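You operate a simulated robot arm through the tools that you are given. There is no shell and no other tool.

Carry out the task below with a simulated two-armed robot. There is one attempt and no reset: what you move stays moved.

Task
Put three of the cream felt pads from the top of the blue trolley on the shelf of the grey table. Pick up the blue chock with one hand, pass it to the other hand and put it on the orange bench top. Close the wide grey drawer. Put the orange-topped block on the blue board. Put the white sleeve on the grey steel plate on the top of the long steel bench. Put the green bridge on the top of the blue trolley. Put the green pad from the top of the grey table on the shelf of the grey table. Take the dial gauge and put it on the top of the blue trolley. The order is free. Set down upright: orange-topped block, green bridge, dial gauge.

It is judged by the outcome, as a careful person would: the job done as asked, and still so three seconds after it is handed in. It fails if anything else is knocked over, pushed out of place, dropped, spilled or broken.

Robot
Two 7-joint arms with two-finger parallel grippers on one trunk, on a base that drives. Base frame: it is fixed to the floor where the robot stands at the start and does not move with it; the origin is under the middle of the robot, x ahead of it, y to its left, z up. Lengths are in mm, angles in degrees, forces in N, time in s.
The left shoulder is at the start at [50, 187, 1060], the right one opposite. With the tool pointing down near the work surface each hand reaches from about 100 to 660 mm from the robot's upright axis, wherever it stands, measured 20 degrees to its own side. Places, roughly: blue board (13x10x1 cm) [5000, -7100, 900]; blue chock (6x20x15 cm) [3800, -2100, 700]; cream felt pad (4x2x5 cm) [-1200, -2400, 900]; dial gauge [-1500, 250, 750]; green bridge (5x10x8 cm) [-1100, 400, 800]; green pad (5x6x4 cm) [-1200, 500, 800]; orange bench top [5600, -700, 900]; orange-topped block (5x8x6 cm) [5200, -7000, 900]; shelf of the grey table [-1500, 300, 200]; steel plate [4250, -7500, 750]; top of the blue trolley [-1200, -2500, 800]; white sleeve (4x4x5 cm) [4500, -7500, 900]; wide grey drawer [5500, -6600, 700]. Payload 3.43 kg a hand.
Tool frame (each hand has its own): the origin (TCP) lies between the finger pads and is the grasp point; the fingertips stand 30 mm ahead of it; z points along the fingers, y is the line along which they close. Largest opening 94 mm; finger width 28, thickness 10; the body of the gripper, 50 by 96 mm, starts 55 mm behind the TCP.
Orientation is told as [roll, pitch, yaw] about the base's x, y, z axes, in that order, counted from this pose: with the fingers straight down and closing along the base's y, the tool's x points along the base's -x, its y along +y and its z along -z.

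Tools
- The arms move only by the tool step_arm. It takes "left_moves", "right_moves" or both (then of equal length, played together; a hand with none holds still); each is a list of rows, each a list of 7 numbers: the shift along the tool's x, y, z in mm, then the turn, a rotation vector about the tool's x, y, z in degrees, then the finger opening in mm, from 0 to 94. In form: [[tx, ty, tz, rx, ry, rz, gripper], ...]. A call has 1 to 20 rows; each row shifts and turns the commanded pose from where the row before left it, along the tool's axes as they then stand. Each row takes 0.2 s and may step no farther than 50 mm and 8.6 degrees from the row before; otherwise, or with a gripper value out of range, the whole call is refused. A pose out of reach is approached as far as the arm can. The call stops where the force on the tool passes 40 N (or 10 N more than at its start, if that is more) or the arm is blocked; 0.2 s more then pass. The fingers move at their own pace (about 153 mm/s each) and stop on an object; they squeeze with about 22 N. The grip force told is the motor's: it shows also when the fingers shut on nothing. Time passes only in rows, and 0.2 s behind the last, so rows that do not move let the fingers close. It gives the time, the measured TCP pose, the force on the tool (base axes), the opening and the grip force at its end, in the units of the frame above (readings bear some noise), with the torque about the TCP (base axes, N m) and any sound that the robot's microphone picked up.
- Cameras (640 x 400 px; columns grow to the right, rows downward): "scene" is now at [150.6, -2, 1235.1]; the picture's right is [-0.01, -1.00, 0.00], its down [-0.44, 0.00, -0.90] and it looks along [0.90, -0.01, -0.44] (base axes); focal length 248 px, centre (320, 200). "left" rides on the left gripper at [76, -14, -102] in its tool frame; the picture's right is [0.18, 0.98, 0.00], its down [-0.75, 0.14, -0.64] and it looks along [-0.63, 0.12, 0.77] (tool axes); focal length 243 px, centre (320, 200). "right" rides on the right gripper at [76, 14, -103] in its tool frame; the picture's right is [-0.18, 0.98, 0.00], its down [-0.75, -0.14, -0.64] and it looks along [-0.63, -0.12, 0.77] (tool axes); focal length 243 px, centre (320, 200). There is no depth. A picture from a camera that has moved, and an enlarged one, comes with that camera's place and axes in the base frame and with its lens.
- snapshot(camera): a new picture of that camera. It takes no simulated time.
- raise_lower(by): slides the trunk up (or, below 0, down) by that many mm; the arms and the scene camera ride with it, the base frame stays. It gives what a move gives, with no picture.
- drive_base(legs): drives the robot by 1 to 6 legs, each [ahead, left, turn to the left] in mm, mm and degrees, along the robot's own axes; the way and the turn of a leg run together, so that a leg with both is an arc; at most 1500 mm and 180 degrees a leg. The arms and the cameras ride along, it lands a little off, and it stops where it bumps. It gives what a move gives.
- aim_head(pan, tilt): turns the head with the scene camera to pan (to the left, within 80 degrees either way) and tilt (down, from -29 to 69), counted from straight ahead of the robot. It gives what a move gives.
- enlarge(camera, box): a new picture of the part [left, top, right, bottom] of that camera's present view, enlarged. It takes no simulated time.
- close_job(): hands the job in; it is judged then, once.

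Places have to be worked out from the pictures, the camera data and where the tool is seen. Open the grippers and draw the arms clear of the work before you hand the job in, unless the task says otherwise.

The tools are called after ">>>" as name(argument=value, ...) on one line, values as JSON. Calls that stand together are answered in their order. step_arm: Moves the arms, as the interface text tells. Its arguments: {"type":"object","properties":{"left_moves":{"type":"array","items":{"type":"array","items":{"type":"number"}}},"right_moves":{"type":"array","items":{"type":"array","items":{"type":"number"}}}},"required":[]} The other tools are called the same way: raise_lower (by) slides the trunk up or down; drive_base (legs) drives the base; aim_head (pan, tilt) turns the head that bears the scene camera; snapshot (camera) takes a picture; enlarge (camera, box) takes an enlarged picture of a part of a camera's view; close_job () hands the job in.

At the start:

```text
t: 0.0
left_ee_pos: [375.2, 149.2, 1084.8]
left_ee_rot: [0.1, 0.0, 0.1]
left_ft_force: [0.6, -0.2, -0.8]
left_torque: [0.02, 0.03, 0.01]
left_opening: 94.0
left_grasp_force: 0.1
right_ee_pos: [355.6, -190.4, 1131.5]
right_ee_rot: [0.0, 0.0, 0.0]
right_ft_force: [0.1, -0.4, -0.5]
right_torque: [0.0, -0.01, 0.0]
right_opening: 94.1
right_grasp_force: 0.0
trunk travel left (down, up): [-275.0, 157.0]
robot x, y, heading: [2.6, 2.3, -0.2]
head pan, tilt: [-0.6, 26.1]
```

scene: 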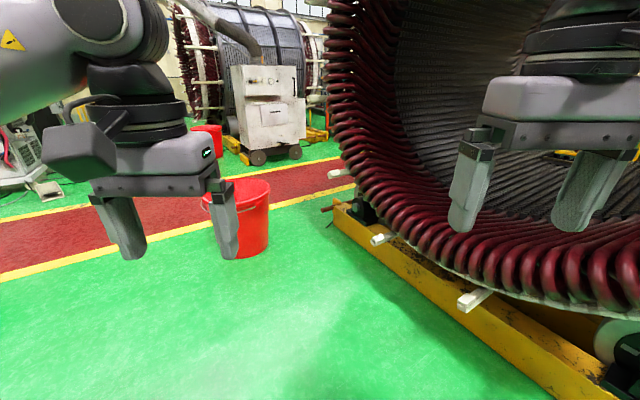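
right: 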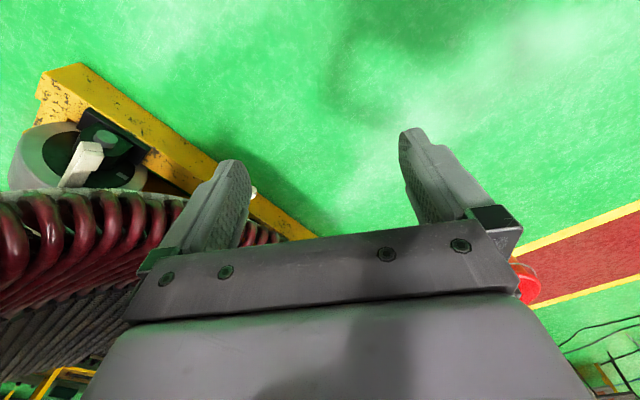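
left: 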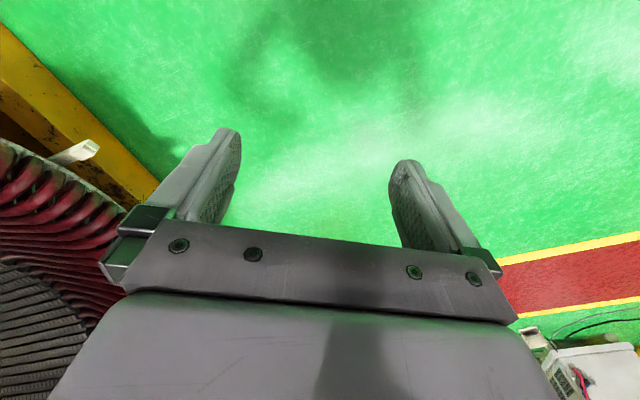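

I start by looking around with the head before moving anything: first left, then right.

>>> aim_head(pan=75, tilt=25)

>>> snapshot(camera="scene")

>>> aim_head(pan=-75, tilt=25)

>>> snapshot(camera="scene")

```text
t: 1.5
left_ee_pos: [375.6, 149.2, 1084.9]
left_ee_rot: [0.0, 0.0, 0.1]
left_ft_force: [-0.1, -0.6, 0.0]
left_torque: [0.03, -0.02, 0.03]
left_opening: 94.2
left_grasp_force: 0.1
right_ee_pos: [356.6, -191.0, 1132.3]
right_ee_rot: [0.0, 0.1, 0.1]
right_ft_force: [0.0, 1.2, -0.3]
right_torque: [0.02, 0.02, 0.02]
right_opening: 94.1
right_grasp_force: 0.0
trunk travel left (down, up): [-275.0, 157.0]
robot x, y, heading: [1.1, -1.3, -0.0]
head pan, tilt: [75.0, 25.0]
```

```text
taken
camera scene: at [82.7, 87.9, 1237.0], right [0.97, -0.26, 0.0], down [-0.11, -0.41, -0.91], along [0.24, 0.88, -0.42], focal length 248 px, centre (320, 200)
```

scene: 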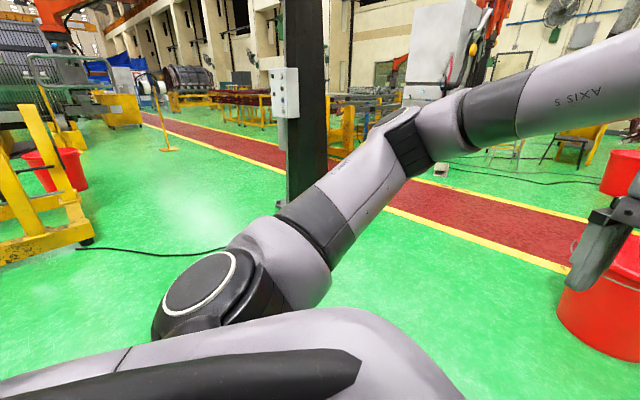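

```text
t: 3.8
left_ee_pos: [376.2, 149.9, 1085.7]
left_ee_rot: [0.0, 0.0, 0.1]
left_ft_force: [0.5, 1.4, 0.0]
left_torque: [-0.01, -0.02, -0.01]
left_opening: 94.0
left_grasp_force: 0.1
right_ee_pos: [355.7, -190.7, 1131.8]
right_ee_rot: [0.0, 0.0, 0.0]
right_ft_force: [0.6, -0.3, 0.1]
right_torque: [0.0, 0.0, 0.0]
right_opening: 94.1
right_grasp_force: 0.0
trunk travel left (down, up): [-275.0, 157.0]
robot x, y, heading: [1.1, 0.2, -0.1]
head pan, tilt: [-75.0, 25.0]
```

```text
taken
camera scene: at [82.7, -90.1, 1237.0], right [-0.97, -0.26, 0.0], down [-0.11, 0.41, -0.91], along [0.23, -0.88, -0.42], focal length 248 px, centre (320, 200)
```

scene: 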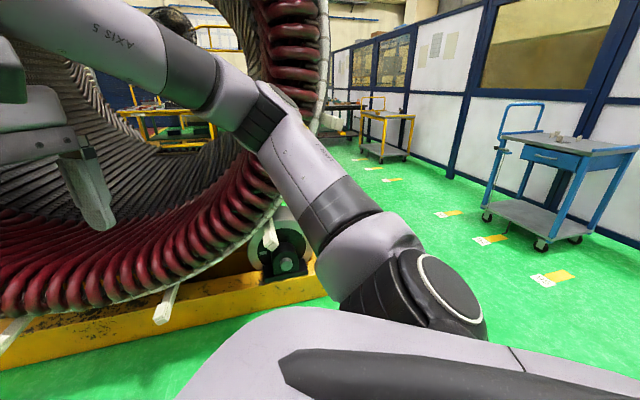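

The blue trolley is to the back-right with small things on it. The grey table is behind me, so I turn left in steps to face it.

>>> aim_head(pan=0, tilt=25)

>>> drive_base(legs=[[0, 0, 90], [0, 0, 75]])

>>> snapshot(camera="scene")

```text
t: 5.3
left_ee_pos: [375.5, 150.3, 1084.5]
left_ee_rot: [0.0, 0.1, 0.0]
left_ft_force: [0.3, -0.3, 0.6]
left_torque: [-0.01, 0.0, 0.01]
left_opening: 93.8
left_grasp_force: 0.0
right_ee_pos: [356.0, -191.3, 1131.0]
right_ee_rot: [0.0, 0.0, -0.1]
right_ft_force: [-0.3, -0.2, 0.1]
right_torque: [0.04, 0.01, 0.03]
right_opening: 94.1
right_grasp_force: 0.1
trunk travel left (down, up): [-275.0, 157.0]
robot x, y, heading: [0.5, 2.6, 0.1]
head pan, tilt: [0.0, 25.0]
```

```text
t: 12.9
left_ee_pos: [-398.6, -66.5, 1085.6]
left_ee_rot: [-0.1, 0.0, 167.9]
left_ft_force: [-0.5, -0.1, 0.4]
left_torque: [0.01, 0.02, 0.0]
left_opening: 93.8
left_grasp_force: 0.0
right_ee_pos: [-308.1, 262.8, 1132.5]
right_ee_rot: [0.0, 0.0, 167.8]
right_ft_force: [-0.4, -0.2, 0.9]
right_torque: [0.0, 0.02, -0.02]
right_opening: 94.0
right_grasp_force: 0.0
trunk travel left (down, up): [-275.0, 157.0]
robot x, y, heading: [-0.3, -2.4, 167.7]
head pan, tilt: [0.0, 25.0]
```

```text
taken
camera scene: at [-146.8, 30.6, 1237.0], right [0.21, 0.98, 0.0], down [0.41, -0.09, -0.91], along [-0.89, 0.19, -0.42], focal length 248 px, centre (320, 200)
```

scene: 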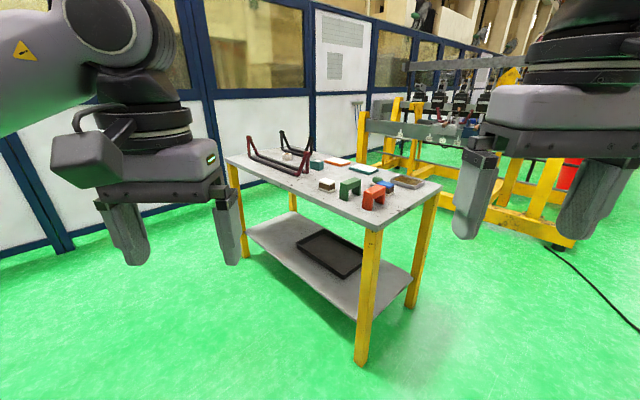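

>>> enlarge(camera="scene", box=[215, 110, 455, 260])

```text
2.67 times, centred on (335, 185) of scene
camera zoom: at [-146.8, 30.6, 1237.0], right [0.21, 0.98, 0.0], down [0.41, -0.09, -0.91], along [-0.89, 0.19, -0.42], focal length 661 px, centre (280, 240)
```

zoom: 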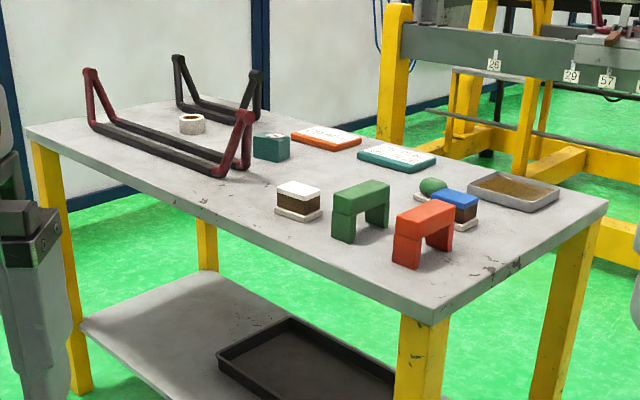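

The grey table's near long edge runs roughly from (-830, 379) to (-1910, -255). I drive to stand off that edge and face it squarely, for a closer look at the items.

>>> drive_base(legs=[[700, 400, 0], [0, 0, -47]])

>>> aim_head(pan=0, tilt=40)

>>> snapshot(camera="scene")

```text
t: 19.2
left_ee_pos: [-1072.7, -1.6, 1084.6]
left_ee_rot: [0.1, 0.0, 121.3]
left_ft_force: [1.3, -0.2, -0.8]
left_torque: [0.04, 0.01, 0.01]
left_opening: 93.8
left_grasp_force: 0.1
right_ee_pos: [-773.3, 157.8, 1131.5]
right_ee_rot: [-0.1, 0.0, 121.2]
right_ft_force: [-0.7, -0.5, -0.5]
right_torque: [-0.04, -0.05, -0.02]
right_opening: 94.3
right_grasp_force: 0.0
trunk travel left (down, up): [-275.0, 157.0]
robot x, y, heading: [-756.3, -246.0, 121.3]
head pan, tilt: [0.0, 25.0]
```

```text
t: 20.0
left_ee_pos: [-1072.5, -3.3, 1085.4]
left_ee_rot: [0.0, -0.1, 121.3]
left_ft_force: [0.0, 0.3, 0.9]
left_torque: [0.0, 0.03, -0.03]
left_opening: 94.0
left_grasp_force: 0.1
right_ee_pos: [-772.4, 157.7, 1131.5]
right_ee_rot: [-0.1, 0.0, 121.1]
right_ft_force: [0.1, -0.6, 0.3]
right_torque: [0.0, 0.01, -0.02]
right_opening: 94.1
right_grasp_force: 0.0
trunk travel left (down, up): [-275.0, 157.0]
robot x, y, heading: [-749.4, -245.7, 121.5]
head pan, tilt: [0.0, 40.0]
```

```text
taken
camera scene: at [-825.0, -124.0, 1213.7], right [0.85, 0.52, 0.0], down [0.33, -0.55, -0.77], along [-0.4, 0.66, -0.64], focal length 248 px, centre (320, 200)
```

scene: 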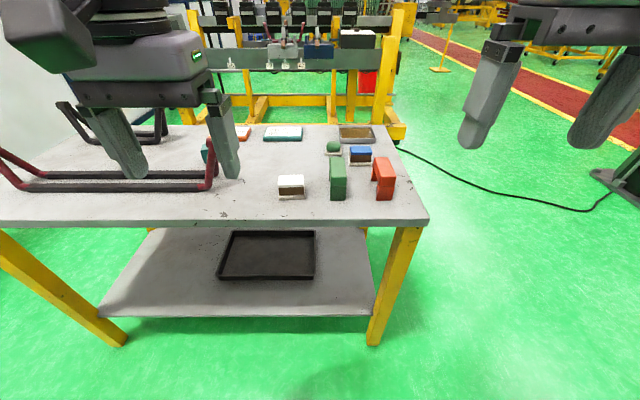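

>>> enlarge(camera="scene", box=[240, 110, 432, 230])

>>> snapshot(camera="left")

>>> snapshot(camera="right")

```text
3.33 times, centred on (336, 170) of scene
camera zoom: at [-825.0, -124.0, 1213.7], right [0.85, 0.52, 0.0], down [0.33, -0.55, -0.77], along [-0.4, 0.66, -0.64], focal length 826 px, centre (267, 300)
```

zoom: 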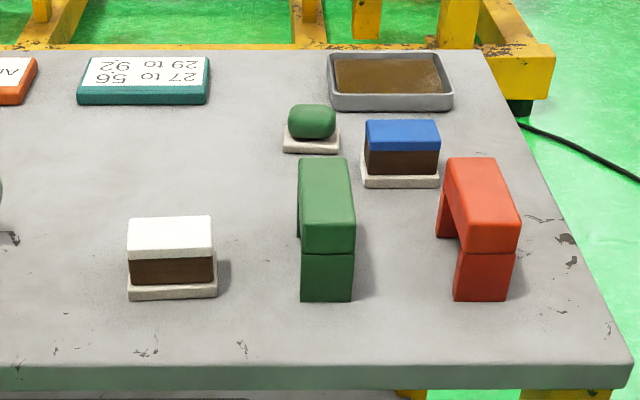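

```text
taken
camera left: at [-1021.4, -60.9, 1188.1], right [-0.74, -0.67, 0.0], down [-0.51, 0.57, 0.64], along [-0.43, 0.48, -0.77], focal length 243 px, centre (320, 200)
```

left: 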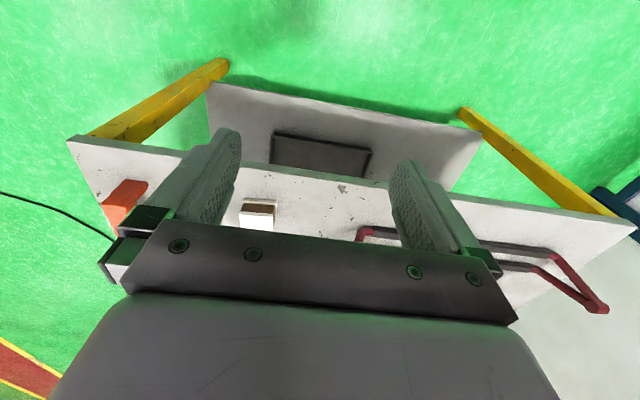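

```text
taken
camera right: at [-744.2, 85.8, 1232.5], right [-0.94, -0.35, 0.0], down [-0.27, 0.72, 0.64], along [-0.23, 0.6, -0.77], focal length 243 px, centre (320, 200)
```

right: 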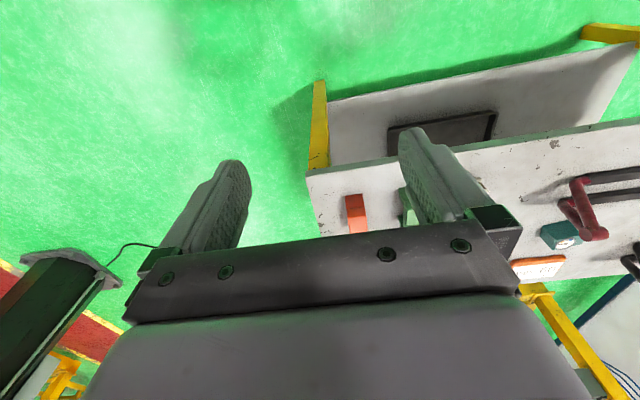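

The green pad (rounded top on a cream base) is about (-1166, 525, 827) and the green bridge is in front of it. The teal cube near the trestle looks like the dial gauge. I check how far my base extends and look at the teal cube.

>>> aim_head(pan=0, tilt=69)

>>> snapshot(camera="scene")

>>> enlarge(camera="right", box=[480, 140, 640, 300])

```text
t: 20.9
left_ee_pos: [-1072.5, -1.7, 1085.2]
left_ee_rot: [-0.1, 0.0, 121.3]
left_ft_force: [1.1, 0.1, -0.1]
left_torque: [0.0, -0.01, 0.0]
left_opening: 94.1
left_grasp_force: 0.0
right_ee_pos: [-771.5, 157.4, 1132.5]
right_ee_rot: [0.1, 0.0, 121.2]
right_ft_force: [0.8, -0.1, -0.4]
right_torque: [-0.01, -0.01, 0.01]
right_opening: 93.9
right_grasp_force: 0.1
trunk travel left (down, up): [-275.0, 157.0]
robot x, y, heading: [-749.3, -241.7, 121.4]
head pan, tilt: [0.0, 68.8]
```

```text
taken
camera scene: at [-809.9, -148.8, 1177.6], right [0.85, 0.52, 0.0], down [0.48, -0.8, -0.36], along [-0.19, 0.31, -0.93], focal length 248 px, centre (320, 200)
```

scene: 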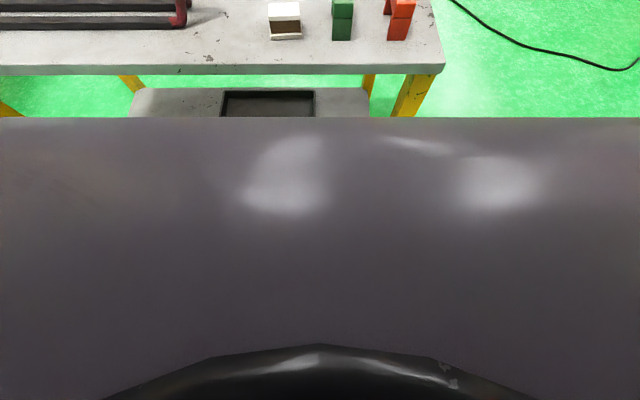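

```text
2.50 times, centred on (560, 220) of right
camera zoom: at [-744.2, 85.8, 1232.6], right [-0.94, -0.35, 0.0], down [-0.27, 0.72, 0.64], along [-0.23, 0.6, -0.77], focal length 606 px, centre (-280, 150)
```

zoom: 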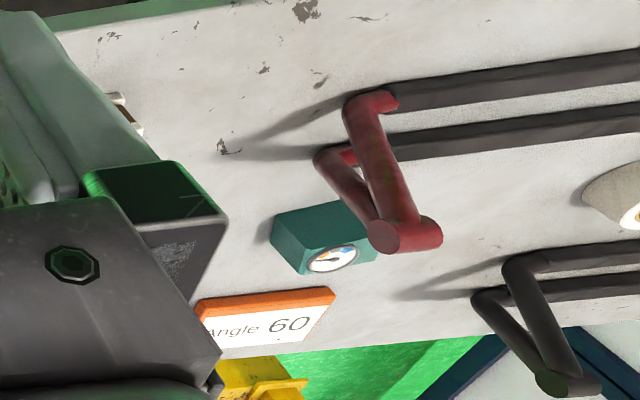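

The teal cube is the dial gauge (dial on its top). To learn how far the base sticks out, I tilt the left hand back so that its camera sees the robot's foot.

>>> step_arm(left_moves=[[0, 0, 0, 0, 8.5, 0, 94], [0, 0, 0, 0, 8.5, 0, 94], [0, 0, 0, 0, 8.5, 0, 94], [0, 0, 0, 0, 8.5, 0, 94], [0, 0, 0, 0, 8.5, 0, 94], [0, 0, 0, 0, 8.5, 0, 94], [0, 0, 0, 0, 8.5, 0, 94], [0, 0, 0, 0, 8.5, 0, 94]])

>>> snapshot(camera="left")

```text
t: 22.7
left_ee_pos: [-1027.4, -31.2, 1050.1]
left_ee_rot: [-0.3, 62.3, 121.3]
left_ft_force: [0.9, -0.4, -0.8]
left_torque: [-0.04, 0.02, -0.03]
left_opening: 94.3
left_grasp_force: 0.0
left hand out of reach, approached as far as the arm can: row 6, 7
right_ee_pos: [-773.7, 156.9, 1131.1]
right_ee_rot: [-0.2, 0.1, 121.3]
right_ft_force: [0.3, -0.4, 0.0]
right_torque: [0.01, 0.01, 0.07]
right_opening: 93.9
right_grasp_force: 0.1
trunk travel left (down, up): [-275.0, 157.0]
robot x, y, heading: [-752.9, -246.8, 121.4]
head pan, tilt: [0.0, 68.8]
```

```text
taken
camera left: at [-1044.5, 22.9, 1165.4], right [-0.79, -0.59, 0.16], down [-0.6, 0.71, -0.37], along [0.1, -0.39, -0.92], focal length 243 px, centre (320, 200)
```

left: 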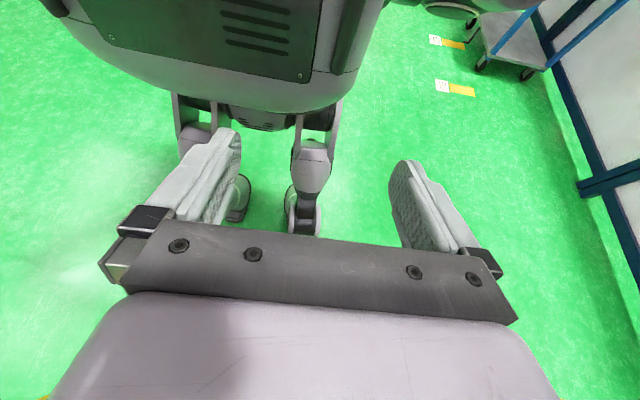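

The wheels stay within about 100 mm ahead of my axis and the chest within about 200 mm, so I can stand about 265 mm from the table edge. I bring the left hand back to its earlier pose.

>>> step_arm(left_moves=[[0, 0, 0, 0, -8.5, 0, 94], [0, 0, 0, 0, -8.5, 0, 94], [0, 0, 0, 0, -8.5, 0, 94], [0, 0, 0, 0, -8.5, 0, 94], [0, 0, 0, 0, -8.5, 0, 94], [0, 0, 0, 0, -8.5, 0, 94], [0, 0, 0, 0, -8.5, 0, 94], [0, 0, 0, 0, -8.5, 0, 94]])

>>> aim_head(pan=0, tilt=45)

>>> drive_base(legs=[[0, 150, 0], [250, 0, 0]])

>>> snapshot(camera="scene")

>>> snapshot(camera="right")

```text
t: 24.5
left_ee_pos: [-1026.9, -31.3, 1048.8]
left_ee_rot: [-0.1, -6.0, 121.4]
left_ft_force: [-0.1, -0.6, 0.3]
left_torque: [-0.01, 0.01, 0.02]
left_opening: 93.9
left_grasp_force: 0.1
right_ee_pos: [-771.7, 157.1, 1132.2]
right_ee_rot: [0.0, 0.1, 121.0]
right_ft_force: [0.8, -0.5, 0.3]
right_torque: [0.01, -0.02, -0.04]
right_opening: 94.1
right_grasp_force: 0.0
trunk travel left (down, up): [-275.0, 157.0]
robot x, y, heading: [-751.1, -243.9, 121.3]
head pan, tilt: [0.0, 68.8]
```

```text
t: 25.4
left_ee_pos: [-1026.1, -31.0, 1048.5]
left_ee_rot: [0.1, -5.8, 121.4]
left_ft_force: [0.0, -0.7, 0.1]
left_torque: [0.02, 0.0, 0.02]
left_opening: 94.1
left_grasp_force: 0.2
right_ee_pos: [-772.7, 157.3, 1131.6]
right_ee_rot: [0.0, 0.0, 121.2]
right_ft_force: [0.1, -0.1, 0.1]
right_torque: [0.02, -0.01, 0.0]
right_opening: 94.0
right_grasp_force: 0.0
trunk travel left (down, up): [-275.0, 157.0]
robot x, y, heading: [-752.4, -241.8, 121.3]
head pan, tilt: [0.0, 45.0]
```

```text
t: 28.8
left_ee_pos: [-1279.1, 103.6, 1049.7]
left_ee_rot: [0.0, -5.7, 120.8]
left_ft_force: [0.0, -1.1, 0.2]
left_torque: [0.0, 0.0, -0.03]
left_opening: 93.9
left_grasp_force: 0.1
right_ee_pos: [-1023.1, 288.8, 1131.3]
right_ee_rot: [-0.1, -0.1, 120.9]
right_ft_force: [-0.5, 0.5, -0.8]
right_torque: [0.04, 0.02, -0.01]
right_opening: 93.9
right_grasp_force: 0.1
trunk travel left (down, up): [-275.0, 157.0]
robot x, y, heading: [-1006.8, -116.5, 120.8]
head pan, tilt: [0.0, 45.0]
```

```text
taken
camera scene: at [-1076.7, 5.2, 1206.3], right [0.86, 0.51, 0.0], down [0.36, -0.61, -0.71], along [-0.36, 0.61, -0.71], focal length 248 px, centre (320, 200)
```

scene: 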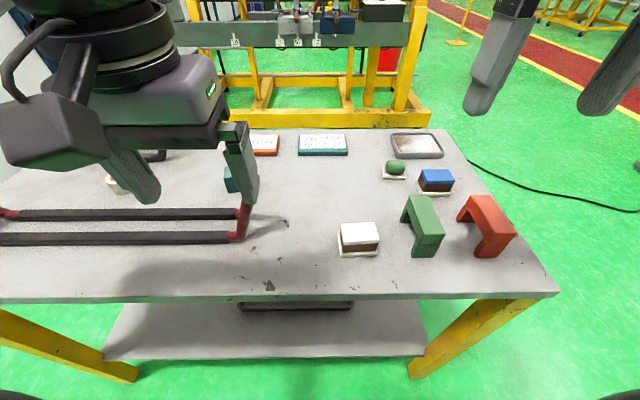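

```text
taken
camera right: at [-996.4, 217.6, 1232.5], right [-0.94, -0.35, 0.0], down [-0.27, 0.72, 0.64], along [-0.22, 0.6, -0.77], focal length 243 px, centre (320, 200)
```

right: 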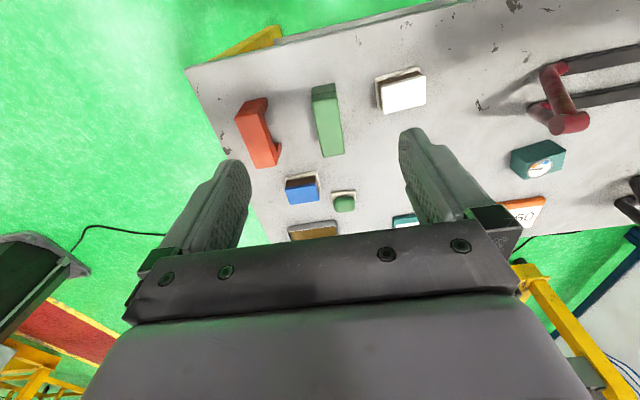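

The two views agree on the green pad at about (-1162, 518, 833). I enlarge to measure the gaps between the pad and its neighbours.

>>> enlarge(camera="scene", box=[320, 120, 544, 260])

>>> enlarge(camera="right", box=[224, 60, 448, 200])

>>> enlarge(camera="right", box=[270, 160, 398, 240])

```text
2.86 times, centred on (432, 190) of scene
camera zoom: at [-1076.7, 5.2, 1206.3], right [0.86, 0.51, 0.0], down [0.36, -0.61, -0.71], along [-0.36, 0.61, -0.71], focal length 708 px, centre (0, 229)
```

zoom: 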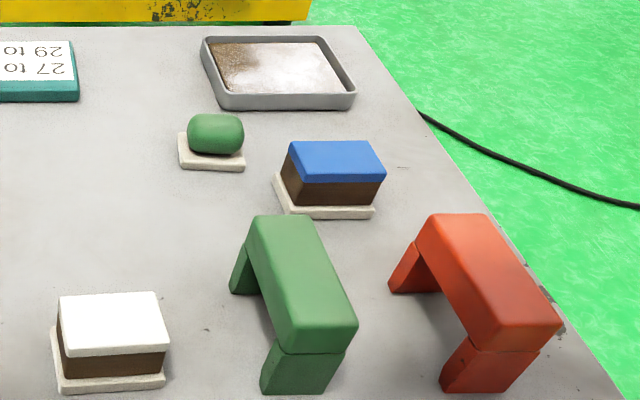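

```text
2.86 times, centred on (336, 130) of right
camera zoom: at [-996.4, 217.6, 1232.5], right [-0.94, -0.35, 0.0], down [-0.27, 0.72, 0.64], along [-0.22, 0.6, -0.77], focal length 693 px, centre (274, 400)
```

zoom: 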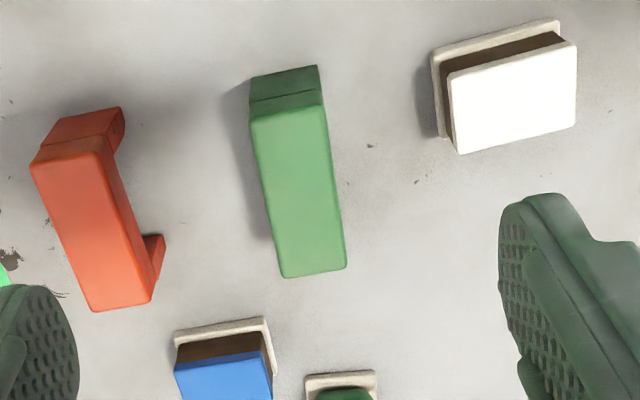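

```text
5.00 times, centred on (334, 200) of right
camera zoom: at [-996.4, 217.6, 1232.5], right [-0.94, -0.35, 0.0], down [-0.27, 0.72, 0.64], along [-0.22, 0.6, -0.77], focal length 1213 px, centre (250, 200)
```

zoom: 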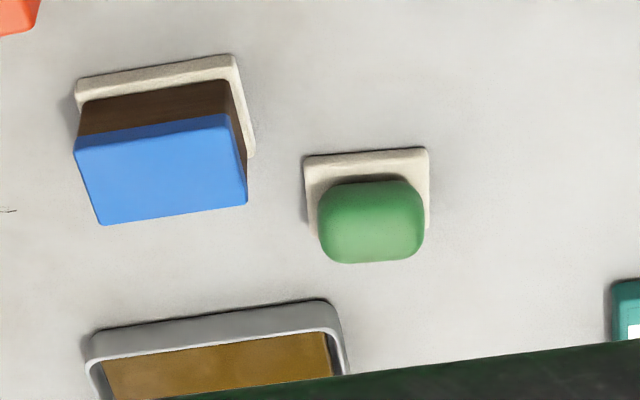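

The table top works out near z 797, the pad's front edge about 620 mm ahead and 191 mm to my right, with a 22 mm gap to the blue block. I drive 60 mm closer, then tilt the right hand about 35° inward so that it can later place under the table top.

>>> drive_base(legs=[[60, 0, 0]])

>>> step_arm(right_moves=[[0, 0, 0, 0, -7, 0, 94], [0, 0, 0, 0, -7, 0, 94], [0, 0, 0, 0, -7, 0, 94], [0, 0, 0, 0, -7, 0, 94], [0, 0, 0, 0, -7, 0, 94]])

>>> snapshot(camera="right")

>>> snapshot(camera="scene")

```text
t: 29.7
left_ee_pos: [-1296.1, 130.2, 1049.9]
left_ee_rot: [0.0, -5.7, 120.9]
left_ft_force: [-0.3, -0.7, 0.4]
left_torque: [0.01, 0.01, 0.0]
left_opening: 94.3
left_grasp_force: 0.1
right_ee_pos: [-1039.7, 317.3, 1130.1]
right_ee_rot: [0.0, 0.0, 120.7]
right_ft_force: [-0.8, 0.1, 0.3]
right_torque: [0.04, -0.01, 0.01]
right_opening: 94.1
right_grasp_force: 0.1
trunk travel left (down, up): [-275.0, 157.0]
robot x, y, heading: [-1019.0, -85.6, 121.0]
head pan, tilt: [0.0, 45.0]
stopped in leg 1: the robot was blocked; the commanded pose is now the measured one
```

```text
t: 30.9
left_ee_pos: [-1295.3, 130.3, 1049.4]
left_ee_rot: [0.0, -5.6, 121.0]
left_ft_force: [0.1, -0.1, 0.1]
left_torque: [0.02, -0.01, 0.02]
left_opening: 94.2
left_grasp_force: 0.0
right_ee_pos: [-1040.3, 320.2, 1130.4]
right_ee_rot: [0.0, -35.0, 120.8]
right_ft_force: [0.3, 0.4, 1.0]
right_torque: [-0.02, -0.04, 0.01]
right_opening: 94.0
right_grasp_force: 0.1
trunk travel left (down, up): [-275.0, 157.0]
robot x, y, heading: [-1019.7, -88.1, 120.8]
head pan, tilt: [0.0, 45.0]
```

```text
taken
camera right: at [-990.1, 207.6, 1168.8], right [-0.92, -0.37, 0.11], down [-0.01, 0.29, 0.96], along [-0.39, 0.88, -0.27], focal length 243 px, centre (320, 200)
```

right: 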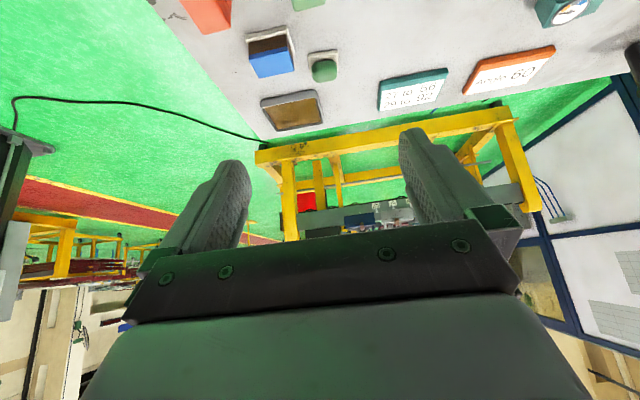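

```text
taken
camera scene: at [-1093.2, 33.1, 1206.4], right [0.86, 0.51, 0.0], down [0.36, -0.61, -0.71], along [-0.36, 0.61, -0.71], focal length 248 px, centre (320, 200)
```

scene: 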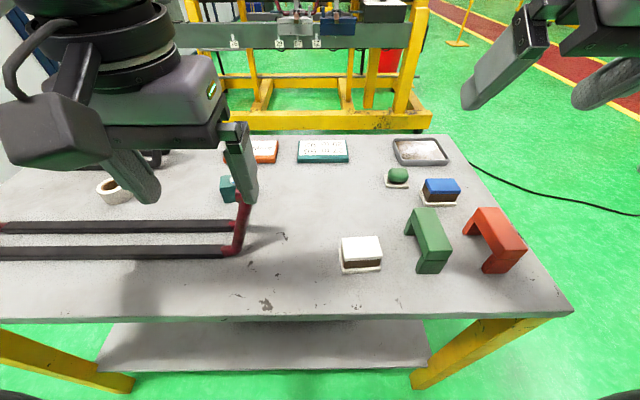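

The base touched something about 290 mm from the table edge; the table doesn't appear to have shifted. I back off 12 mm and re-read the pose.

>>> drive_base(legs=[[-12, 0, 0]])

>>> snapshot(camera="scene")

```text
t: 31.7
left_ee_pos: [-1289.6, 120.1, 1049.7]
left_ee_rot: [0.1, -5.7, 121.1]
left_ft_force: [0.7, 0.1, -0.9]
left_torque: [-0.02, -0.03, 0.01]
left_opening: 93.8
left_grasp_force: 0.0
right_ee_pos: [-1034.8, 307.8, 1130.2]
right_ee_rot: [0.0, -34.9, 120.7]
right_ft_force: [0.3, 0.6, 0.2]
right_torque: [0.04, -0.04, 0.03]
right_opening: 94.0
right_grasp_force: 0.1
trunk travel left (down, up): [-275.0, 157.0]
robot x, y, heading: [-1017.3, -97.6, 121.1]
head pan, tilt: [0.0, 45.0]
```

```text
taken
camera scene: at [-1086.9, 22.2, 1206.5], right [0.86, 0.51, 0.0], down [0.36, -0.61, -0.71], along [-0.36, 0.61, -0.71], focal length 248 px, centre (320, 200)
```

scene: 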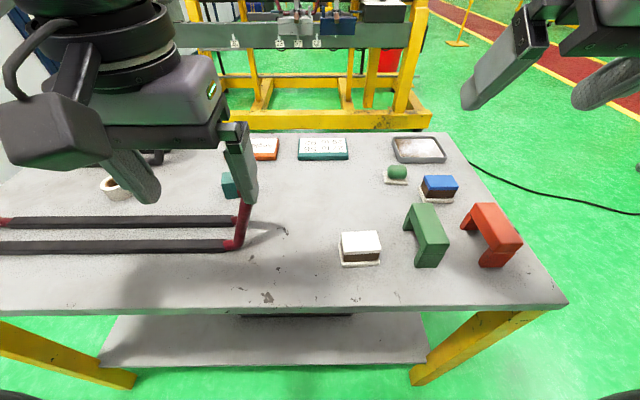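

The green bridge sits right in front of the pad, so I carry the bridge and gauge away first and do the pad later. The bridge's top centre is about (-1063, 355, 877), aligned with my heading; I straighten the right hand and hover over it.

>>> step_arm(right_moves=[[0, 0, 0, 0, 7, 0, 80], [0, 0, 0, 0, 7, 0, 80], [0, 0, 0, 0, 7, 0, 80], [0, 0, 0, 0, 7, 0, 80], [0, 0, 0, 0, 7, 0, 80], [-27, 0, 45, 0, 0, 0, 80], [-27, 0, 45, 0, 0, 0, 80], [0, 0, 45, 0, 0, 0, 80]])

>>> snapshot(camera="right")

>>> snapshot(camera="left")

```text
refused: row 6 steps farther than a row can; nothing moved
```

```text
taken
camera right: at [-983.9, 196.8, 1169.0], right [-0.92, -0.37, 0.1], down [-0.01, 0.29, 0.96], along [-0.39, 0.88, -0.27], focal length 243 px, centre (320, 200)
```

right: 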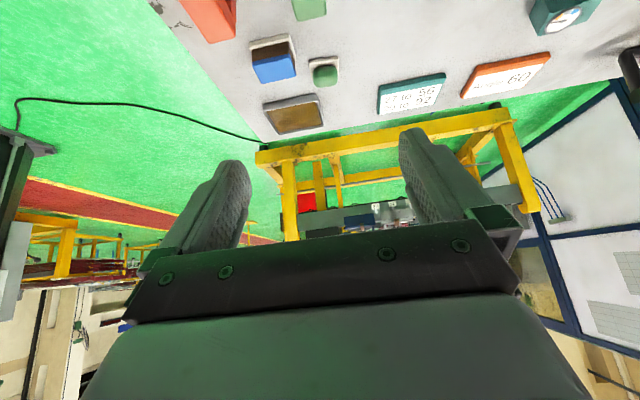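

```text
taken
camera left: at [-1233.6, 52.7, 1144.7], right [-0.75, -0.66, -0.02], down [-0.48, 0.52, 0.71], along [-0.46, 0.54, -0.7], focal length 243 px, centre (320, 200)
```

left: 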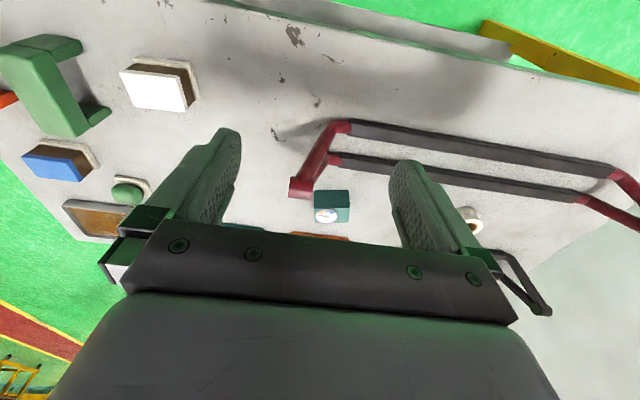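

The step was just over the limit; I repeat it with smaller steps.

>>> step_arm(right_moves=[[0, 0, 0, 0, 7, 0, 80], [0, 0, 0, 0, 7, 0, 80], [0, 0, 0, 0, 7, 0, 80], [0, 0, 0, 0, 7, 0, 80], [0, 0, 0, 0, 7, 0, 80], [-19, 0, 40, 0, 0, 0, 80], [-19, 0, 40, 0, 0, 0, 80], [-17, 0, 40, 0, 0, 0, 80]])

>>> snapshot(camera="right")

>>> enlarge(camera="left", box=[240, 100, 480, 250])

```text
t: 33.5
left_ee_pos: [-1290.7, 120.2, 1048.5]
left_ee_rot: [0.0, -5.7, 121.1]
left_ft_force: [-0.3, 1.0, -0.3]
left_torque: [0.04, 0.01, 0.0]
left_opening: 94.0
left_grasp_force: 0.1
right_ee_pos: [-1061.9, 358.4, 1009.6]
right_ee_rot: [0.0, 0.1, 120.7]
right_ft_force: [0.1, -0.1, -0.6]
right_torque: [-0.01, -0.03, 0.04]
right_opening: 79.8
right_grasp_force: 0.0
trunk travel left (down, up): [-275.0, 157.0]
robot x, y, heading: [-1016.3, -96.6, 120.7]
head pan, tilt: [0.0, 45.0]
```

```text
taken
camera right: at [-1033.8, 285.8, 1110.9], right [-0.94, -0.34, 0.0], down [-0.26, 0.72, 0.64], along [-0.22, 0.6, -0.77], focal length 243 px, centre (320, 200)
```

right: 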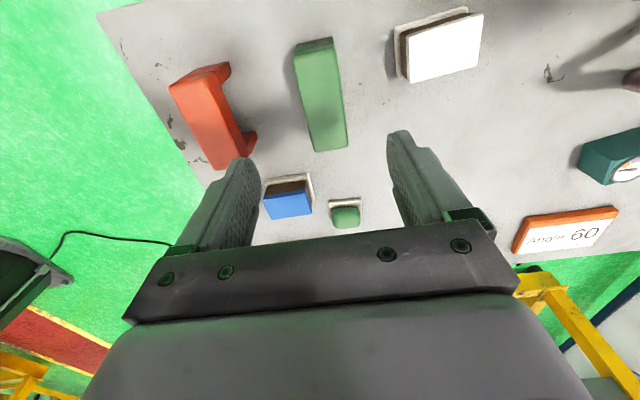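

```text
2.67 times, centred on (360, 175) of left
camera zoom: at [-1233.8, 53.3, 1144.6], right [-0.75, -0.66, -0.02], down [-0.48, 0.52, 0.71], along [-0.46, 0.54, -0.7], focal length 647 px, centre (213, 267)
```

zoom: 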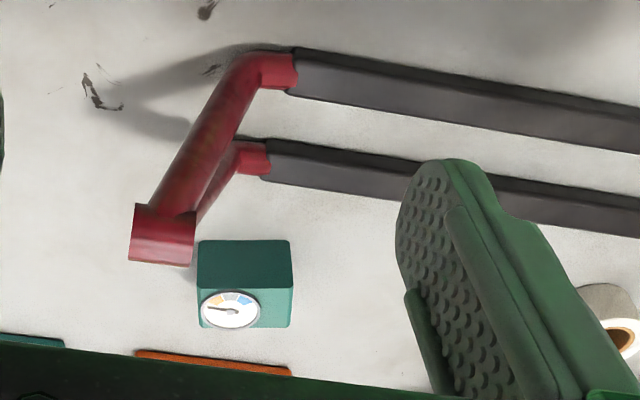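

The bridge is nearly centred under the right hand (6 mm short). I lower to z≈853 around its beam and close.

>>> step_arm(right_moves=[[5, 0, 40, 0, 0, 0, 80], [0, 0, 40, 0, 0, 0, 80], [0, 0, 40, 0, 0, 0, 80], [0, 0, 36, 0, 0, 0, 80], [0, 0, 0, 0, 0, 0, 80]])

>>> snapshot(camera="right")

>>> snapshot(camera="scene")

```text
t: 34.7
left_ee_pos: [-1290.2, 120.6, 1049.5]
left_ee_rot: [0.0, -5.6, 121.1]
left_ft_force: [0.8, 0.0, 0.3]
left_torque: [-0.01, 0.06, 0.02]
left_opening: 94.0
left_grasp_force: 0.1
right_ee_pos: [-1061.7, 351.1, 850.6]
right_ee_rot: [0.0, 0.1, 120.6]
right_ft_force: [-1.1, 0.4, 0.1]
right_torque: [0.04, -0.01, 0.0]
right_opening: 79.9
right_grasp_force: 0.2
trunk travel left (down, up): [-275.0, 157.0]
robot x, y, heading: [-1017.7, -96.3, 121.0]
head pan, tilt: [0.0, 45.0]
```

```text
taken
camera right: at [-1034.6, 279.5, 951.7], right [-0.94, -0.34, 0.0], down [-0.26, 0.72, 0.64], along [-0.22, 0.6, -0.77], focal length 243 px, centre (320, 200)
```

right: 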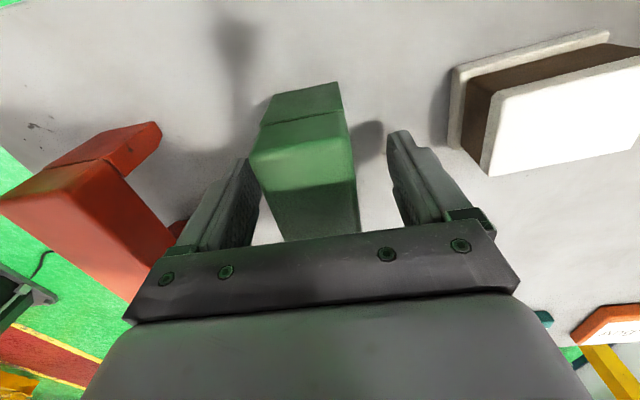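

```text
taken
camera scene: at [-1087.1, 22.6, 1206.4], right [0.86, 0.51, 0.0], down [0.36, -0.61, -0.71], along [-0.36, 0.61, -0.71], focal length 248 px, centre (320, 200)
```

scene: 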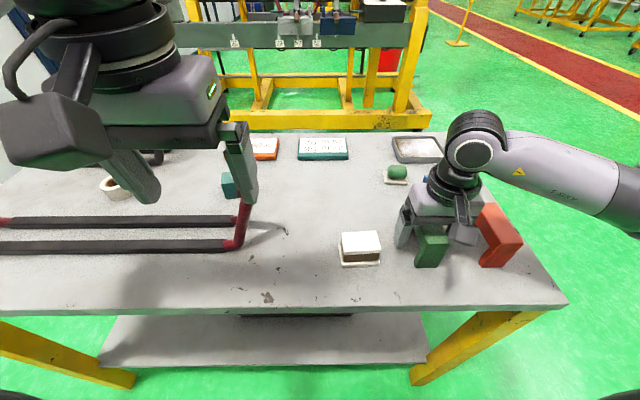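

The bridge is a little closer to one finger, so I shift by 6 mm toward it, then close the right gripper.

>>> step_arm(right_moves=[[0, -6, 0, 0, 0, 0, 80], [0, 0, 0, 0, 0, 0, 40], [0, 0, 0, 0, 0, 0, 30], [0, 0, 0, 0, 0, 0, 30]])

>>> snapshot(camera="right")

```text
t: 35.7
left_ee_pos: [-1290.5, 119.6, 1049.9]
left_ee_rot: [0.0, -5.5, 121.1]
left_ft_force: [0.4, -0.7, 0.2]
left_torque: [0.01, -0.01, -0.01]
left_opening: 94.0
left_grasp_force: 0.1
right_ee_pos: [-1056.7, 353.1, 853.6]
right_ee_rot: [-0.1, 0.1, 120.8]
right_ft_force: [-1.0, -1.5, 2.3]
right_torque: [-0.01, 0.14, 0.05]
right_opening: 43.9
right_grasp_force: 22.1
trunk travel left (down, up): [-275.0, 157.0]
robot x, y, heading: [-1018.4, -94.8, 120.9]
head pan, tilt: [0.0, 45.0]
```

```text
taken
camera right: at [-1029.2, 281.9, 953.6], right [-0.94, -0.34, 0.0], down [-0.26, 0.72, 0.64], along [-0.22, 0.6, -0.77], focal length 243 px, centre (320, 200)
```

right: 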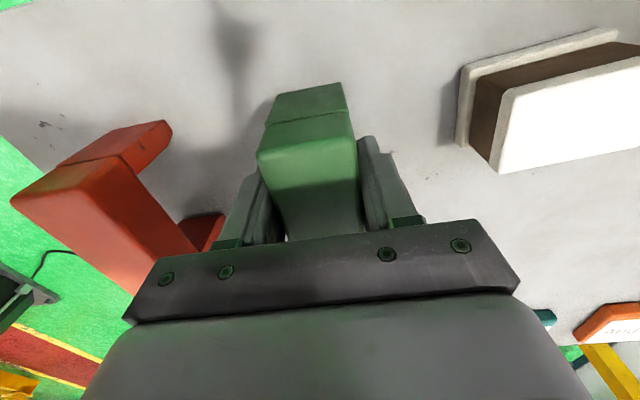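

Gripped (44 mm, 22 N). I lift the bridge and at the same time draw the left hand back so that I can see the gauge and trestle end.

>>> step_arm(right_moves=[[0, 0, -20, 0, 0, 0, 30], [0, 0, -40, 0, 0, 0, 30], [0, 0, -40, 0, 0, 0, 30], [0, 0, -40, 0, 0, 0, 30], [0, 0, -40, 0, 0, 0, 30]], left_moves=[[30, 0, -30, 0, 1, 0, 94], [30, 0, -30, 0, 1, 0, 94], [30, 0, -30, 0, 1, 0, 94], [0, 0, -30, 0, 1, 0, 94], [0, 0, 0, 0, 1.7, 0, 94]])

>>> snapshot(camera="scene")

>>> snapshot(camera="left")

```text
t: 36.4
left_ee_pos: [-1257.7, 54.4, 1112.5]
left_ee_rot: [1.4, -3.6, 120.9]
left_ft_force: [-5.7, 9.2, -14.1]
left_torque: [0.2, 0.25, 0.17]
left_opening: 94.1
left_grasp_force: 0.1
right_ee_pos: [-1056.7, 353.5, 932.0]
right_ee_rot: [-0.1, 0.2, 120.8]
right_ft_force: [0.0, 0.4, -3.0]
right_torque: [-0.03, -0.02, -0.01]
right_opening: 44.0
right_grasp_force: 21.7
trunk travel left (down, up): [-275.0, 157.0]
robot x, y, heading: [-1017.2, -94.1, 120.9]
head pan, tilt: [0.0, 45.0]
stopped in row 3 (left hand): the force on the tool passed its limit at 127 N (the readings are from after the stop); the commanded pose is now the measured one
```

```text
taken
camera scene: at [-1089.3, 22.8, 1207.4], right [0.85, 0.53, 0.0], down [0.37, -0.59, -0.72], along [-0.38, 0.61, -0.7], focal length 248 px, centre (320, 200)
```

scene: 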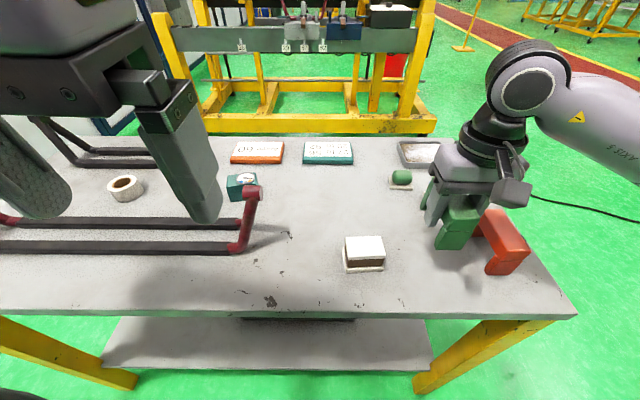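

```text
taken
camera left: at [-1200.4, -8.9, 1210.6], right [-0.75, -0.66, 0.01], down [-0.47, 0.55, 0.69], along [-0.47, 0.51, -0.72], focal length 243 px, centre (320, 200)
```

left: 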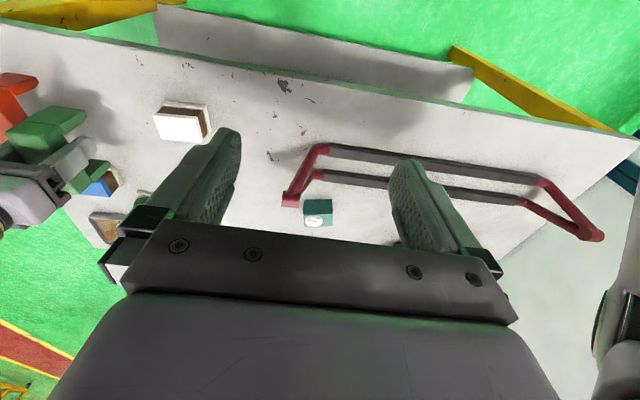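

The left hand brushed my own head; I move it forward and outward, away from it.

>>> step_arm(left_moves=[[-20, 15, 0, 0, 0, 0, 94], [-20, 30, 0, -1.4, 0, 0, 94], [-10, 40, 0, 0, 3.6, 0, 94], [0, 40, 0, 0, 0, 0, 94]])

>>> snapshot(camera="scene")

>>> snapshot(camera="left")

```text
t: 37.4
left_ee_pos: [-1390.8, 33.7, 1122.4]
left_ee_rot: [2.6, 0.0, 120.9]
left_ft_force: [0.6, -0.7, 0.1]
left_torque: [-0.02, 0.0, 0.0]
left_opening: 93.9
left_grasp_force: 0.0
right_ee_pos: [-1056.0, 352.2, 931.4]
right_ee_rot: [-0.2, 0.1, 120.9]
right_ft_force: [-0.2, 1.4, -2.0]
right_torque: [-0.02, 0.0, -0.01]
right_opening: 44.2
right_grasp_force: 22.6
trunk travel left (down, up): [-275.0, 157.0]
robot x, y, heading: [-1015.7, -99.5, 120.9]
head pan, tilt: [0.0, 45.0]
```

```text
taken
camera scene: at [-1087.3, 22.3, 1206.4], right [0.86, 0.51, 0.0], down [0.36, -0.61, -0.71], along [-0.36, 0.61, -0.71], focal length 248 px, centre (320, 200)
```

scene: 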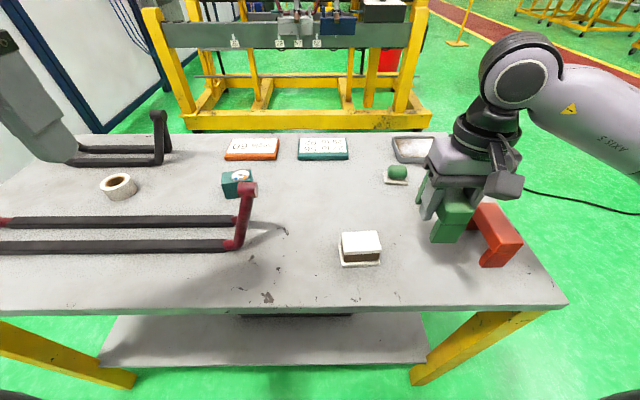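

```text
taken
camera left: at [-1335.2, -23.3, 1224.8], right [-0.75, -0.66, 0.04], down [-0.48, 0.59, 0.65], along [-0.45, 0.46, -0.76], focal length 243 px, centre (320, 200)
```

left: 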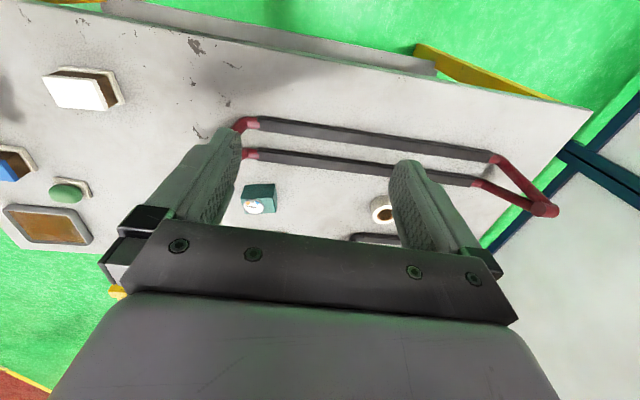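

>>> enlarge(camera="scene", box=[180, 130, 308, 270])

>>> enlarge(camera="left", box=[200, 100, 360, 240])

```text
2.86 times, centred on (244, 200) of scene
camera zoom: at [-1087.3, 22.3, 1206.4], right [0.86, 0.51, 0.0], down [0.36, -0.61, -0.71], along [-0.36, 0.61, -0.71], focal length 708 px, centre (537, 200)
```

zoom: 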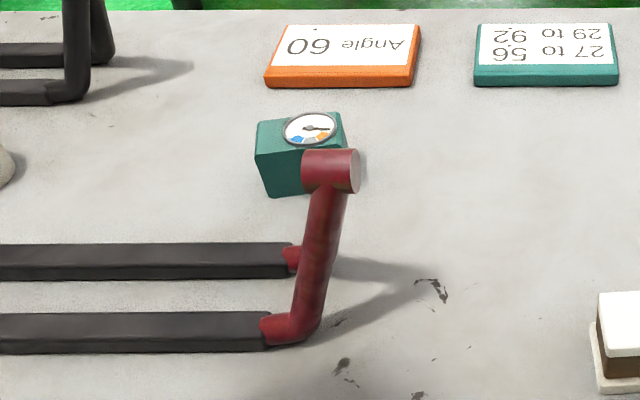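

```text
2.86 times, centred on (280, 170) of left
camera zoom: at [-1335.2, -23.3, 1224.8], right [-0.75, -0.66, 0.04], down [-0.48, 0.59, 0.65], along [-0.45, 0.46, -0.76], focal length 693 px, centre (434, 286)
```

zoom: 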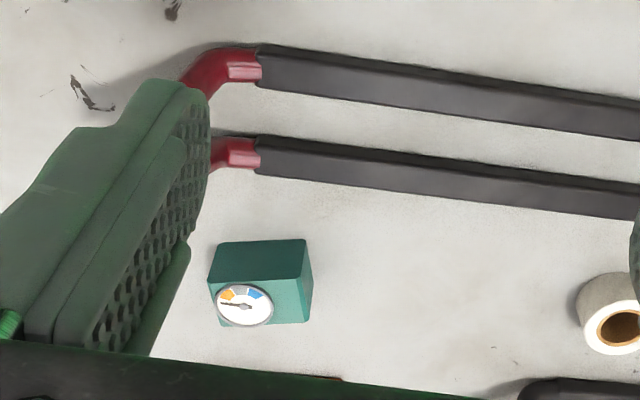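

The gauge's top centre is about (-1480, 304, 838), roughly 68 × 48 mm and turned about 12° left of my heading. The trestle apex is 140 mm in front of it and 70 mm to the right at z 926, so there is room. I take the left hand above it.

>>> step_arm(left_moves=[[-40, -9, 19, 2.6, 0, -1.7, 94], [-40, -9, 19, 0, 0, -1.7, 94], [-40, -9, 19, 0, 0, -1.7, 94], [-40, -9, 19, 0, 0, -1.7, 94], [-40, -9, 19, 0, 0, -1.7, 94], [-40, -9, 19, 0, 0, -1.7, 94], [-38, -9, 19, 0, 0, -1.7, 94]])

>>> snapshot(camera="left")

>>> snapshot(camera="scene")

```text
t: 39.0
left_ee_pos: [-1501.8, 290.0, 987.3]
left_ee_rot: [0.1, -0.1, 132.8]
left_ft_force: [0.2, -0.4, -1.0]
left_torque: [-0.01, -0.06, 0.01]
left_opening: 94.1
left_grasp_force: 0.1
right_ee_pos: [-1056.2, 352.7, 931.7]
right_ee_rot: [0.0, 0.1, 120.7]
right_ft_force: [-0.3, -0.4, -2.5]
right_torque: [-0.06, -0.02, 0.01]
right_opening: 44.5
right_grasp_force: 22.2
trunk travel left (down, up): [-275.0, 157.0]
robot x, y, heading: [-1016.0, -95.9, 121.0]
head pan, tilt: [0.0, 45.0]
```

```text
taken
camera left: at [-1439.9, 242.1, 1091.6], right [-0.6, -0.8, 0.0], down [-0.61, 0.46, 0.64], along [-0.52, 0.38, -0.77], focal length 243 px, centre (320, 200)
```

left: 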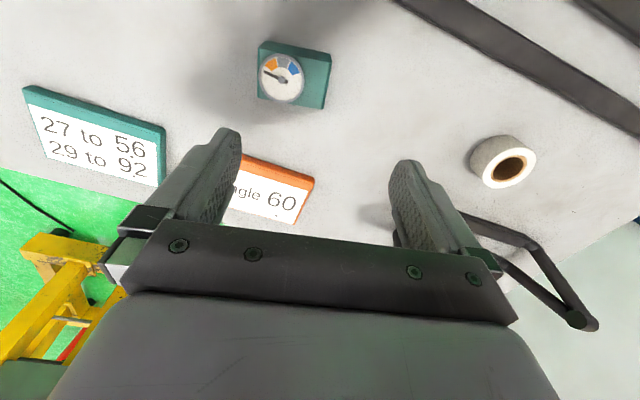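

```text
taken
camera scene: at [-1087.1, 23.1, 1206.3], right [0.86, 0.51, 0.0], down [0.36, -0.61, -0.71], along [-0.36, 0.61, -0.71], focal length 248 px, centre (320, 200)
```

scene: 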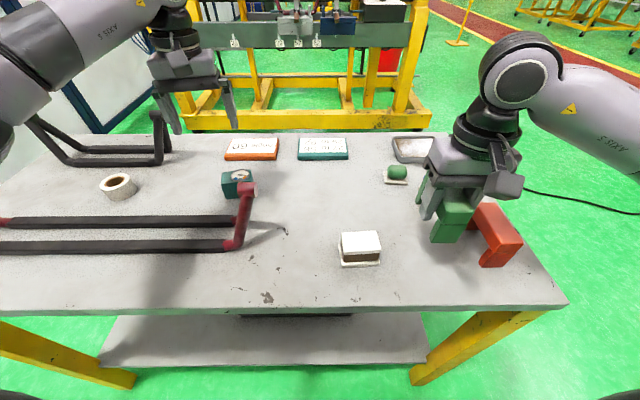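

>>> enlarge(camera="left", box=[216, 20, 376, 120])

```text
4.00 times, centred on (296, 70) of left
camera zoom: at [-1439.9, 242.1, 1091.6], right [-0.6, -0.8, 0.0], down [-0.61, 0.46, 0.64], along [-0.52, 0.38, -0.77], focal length 970 px, centre (416, 720)
```

zoom: 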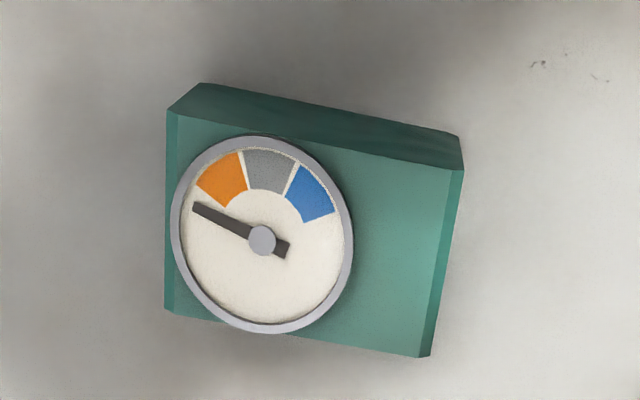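

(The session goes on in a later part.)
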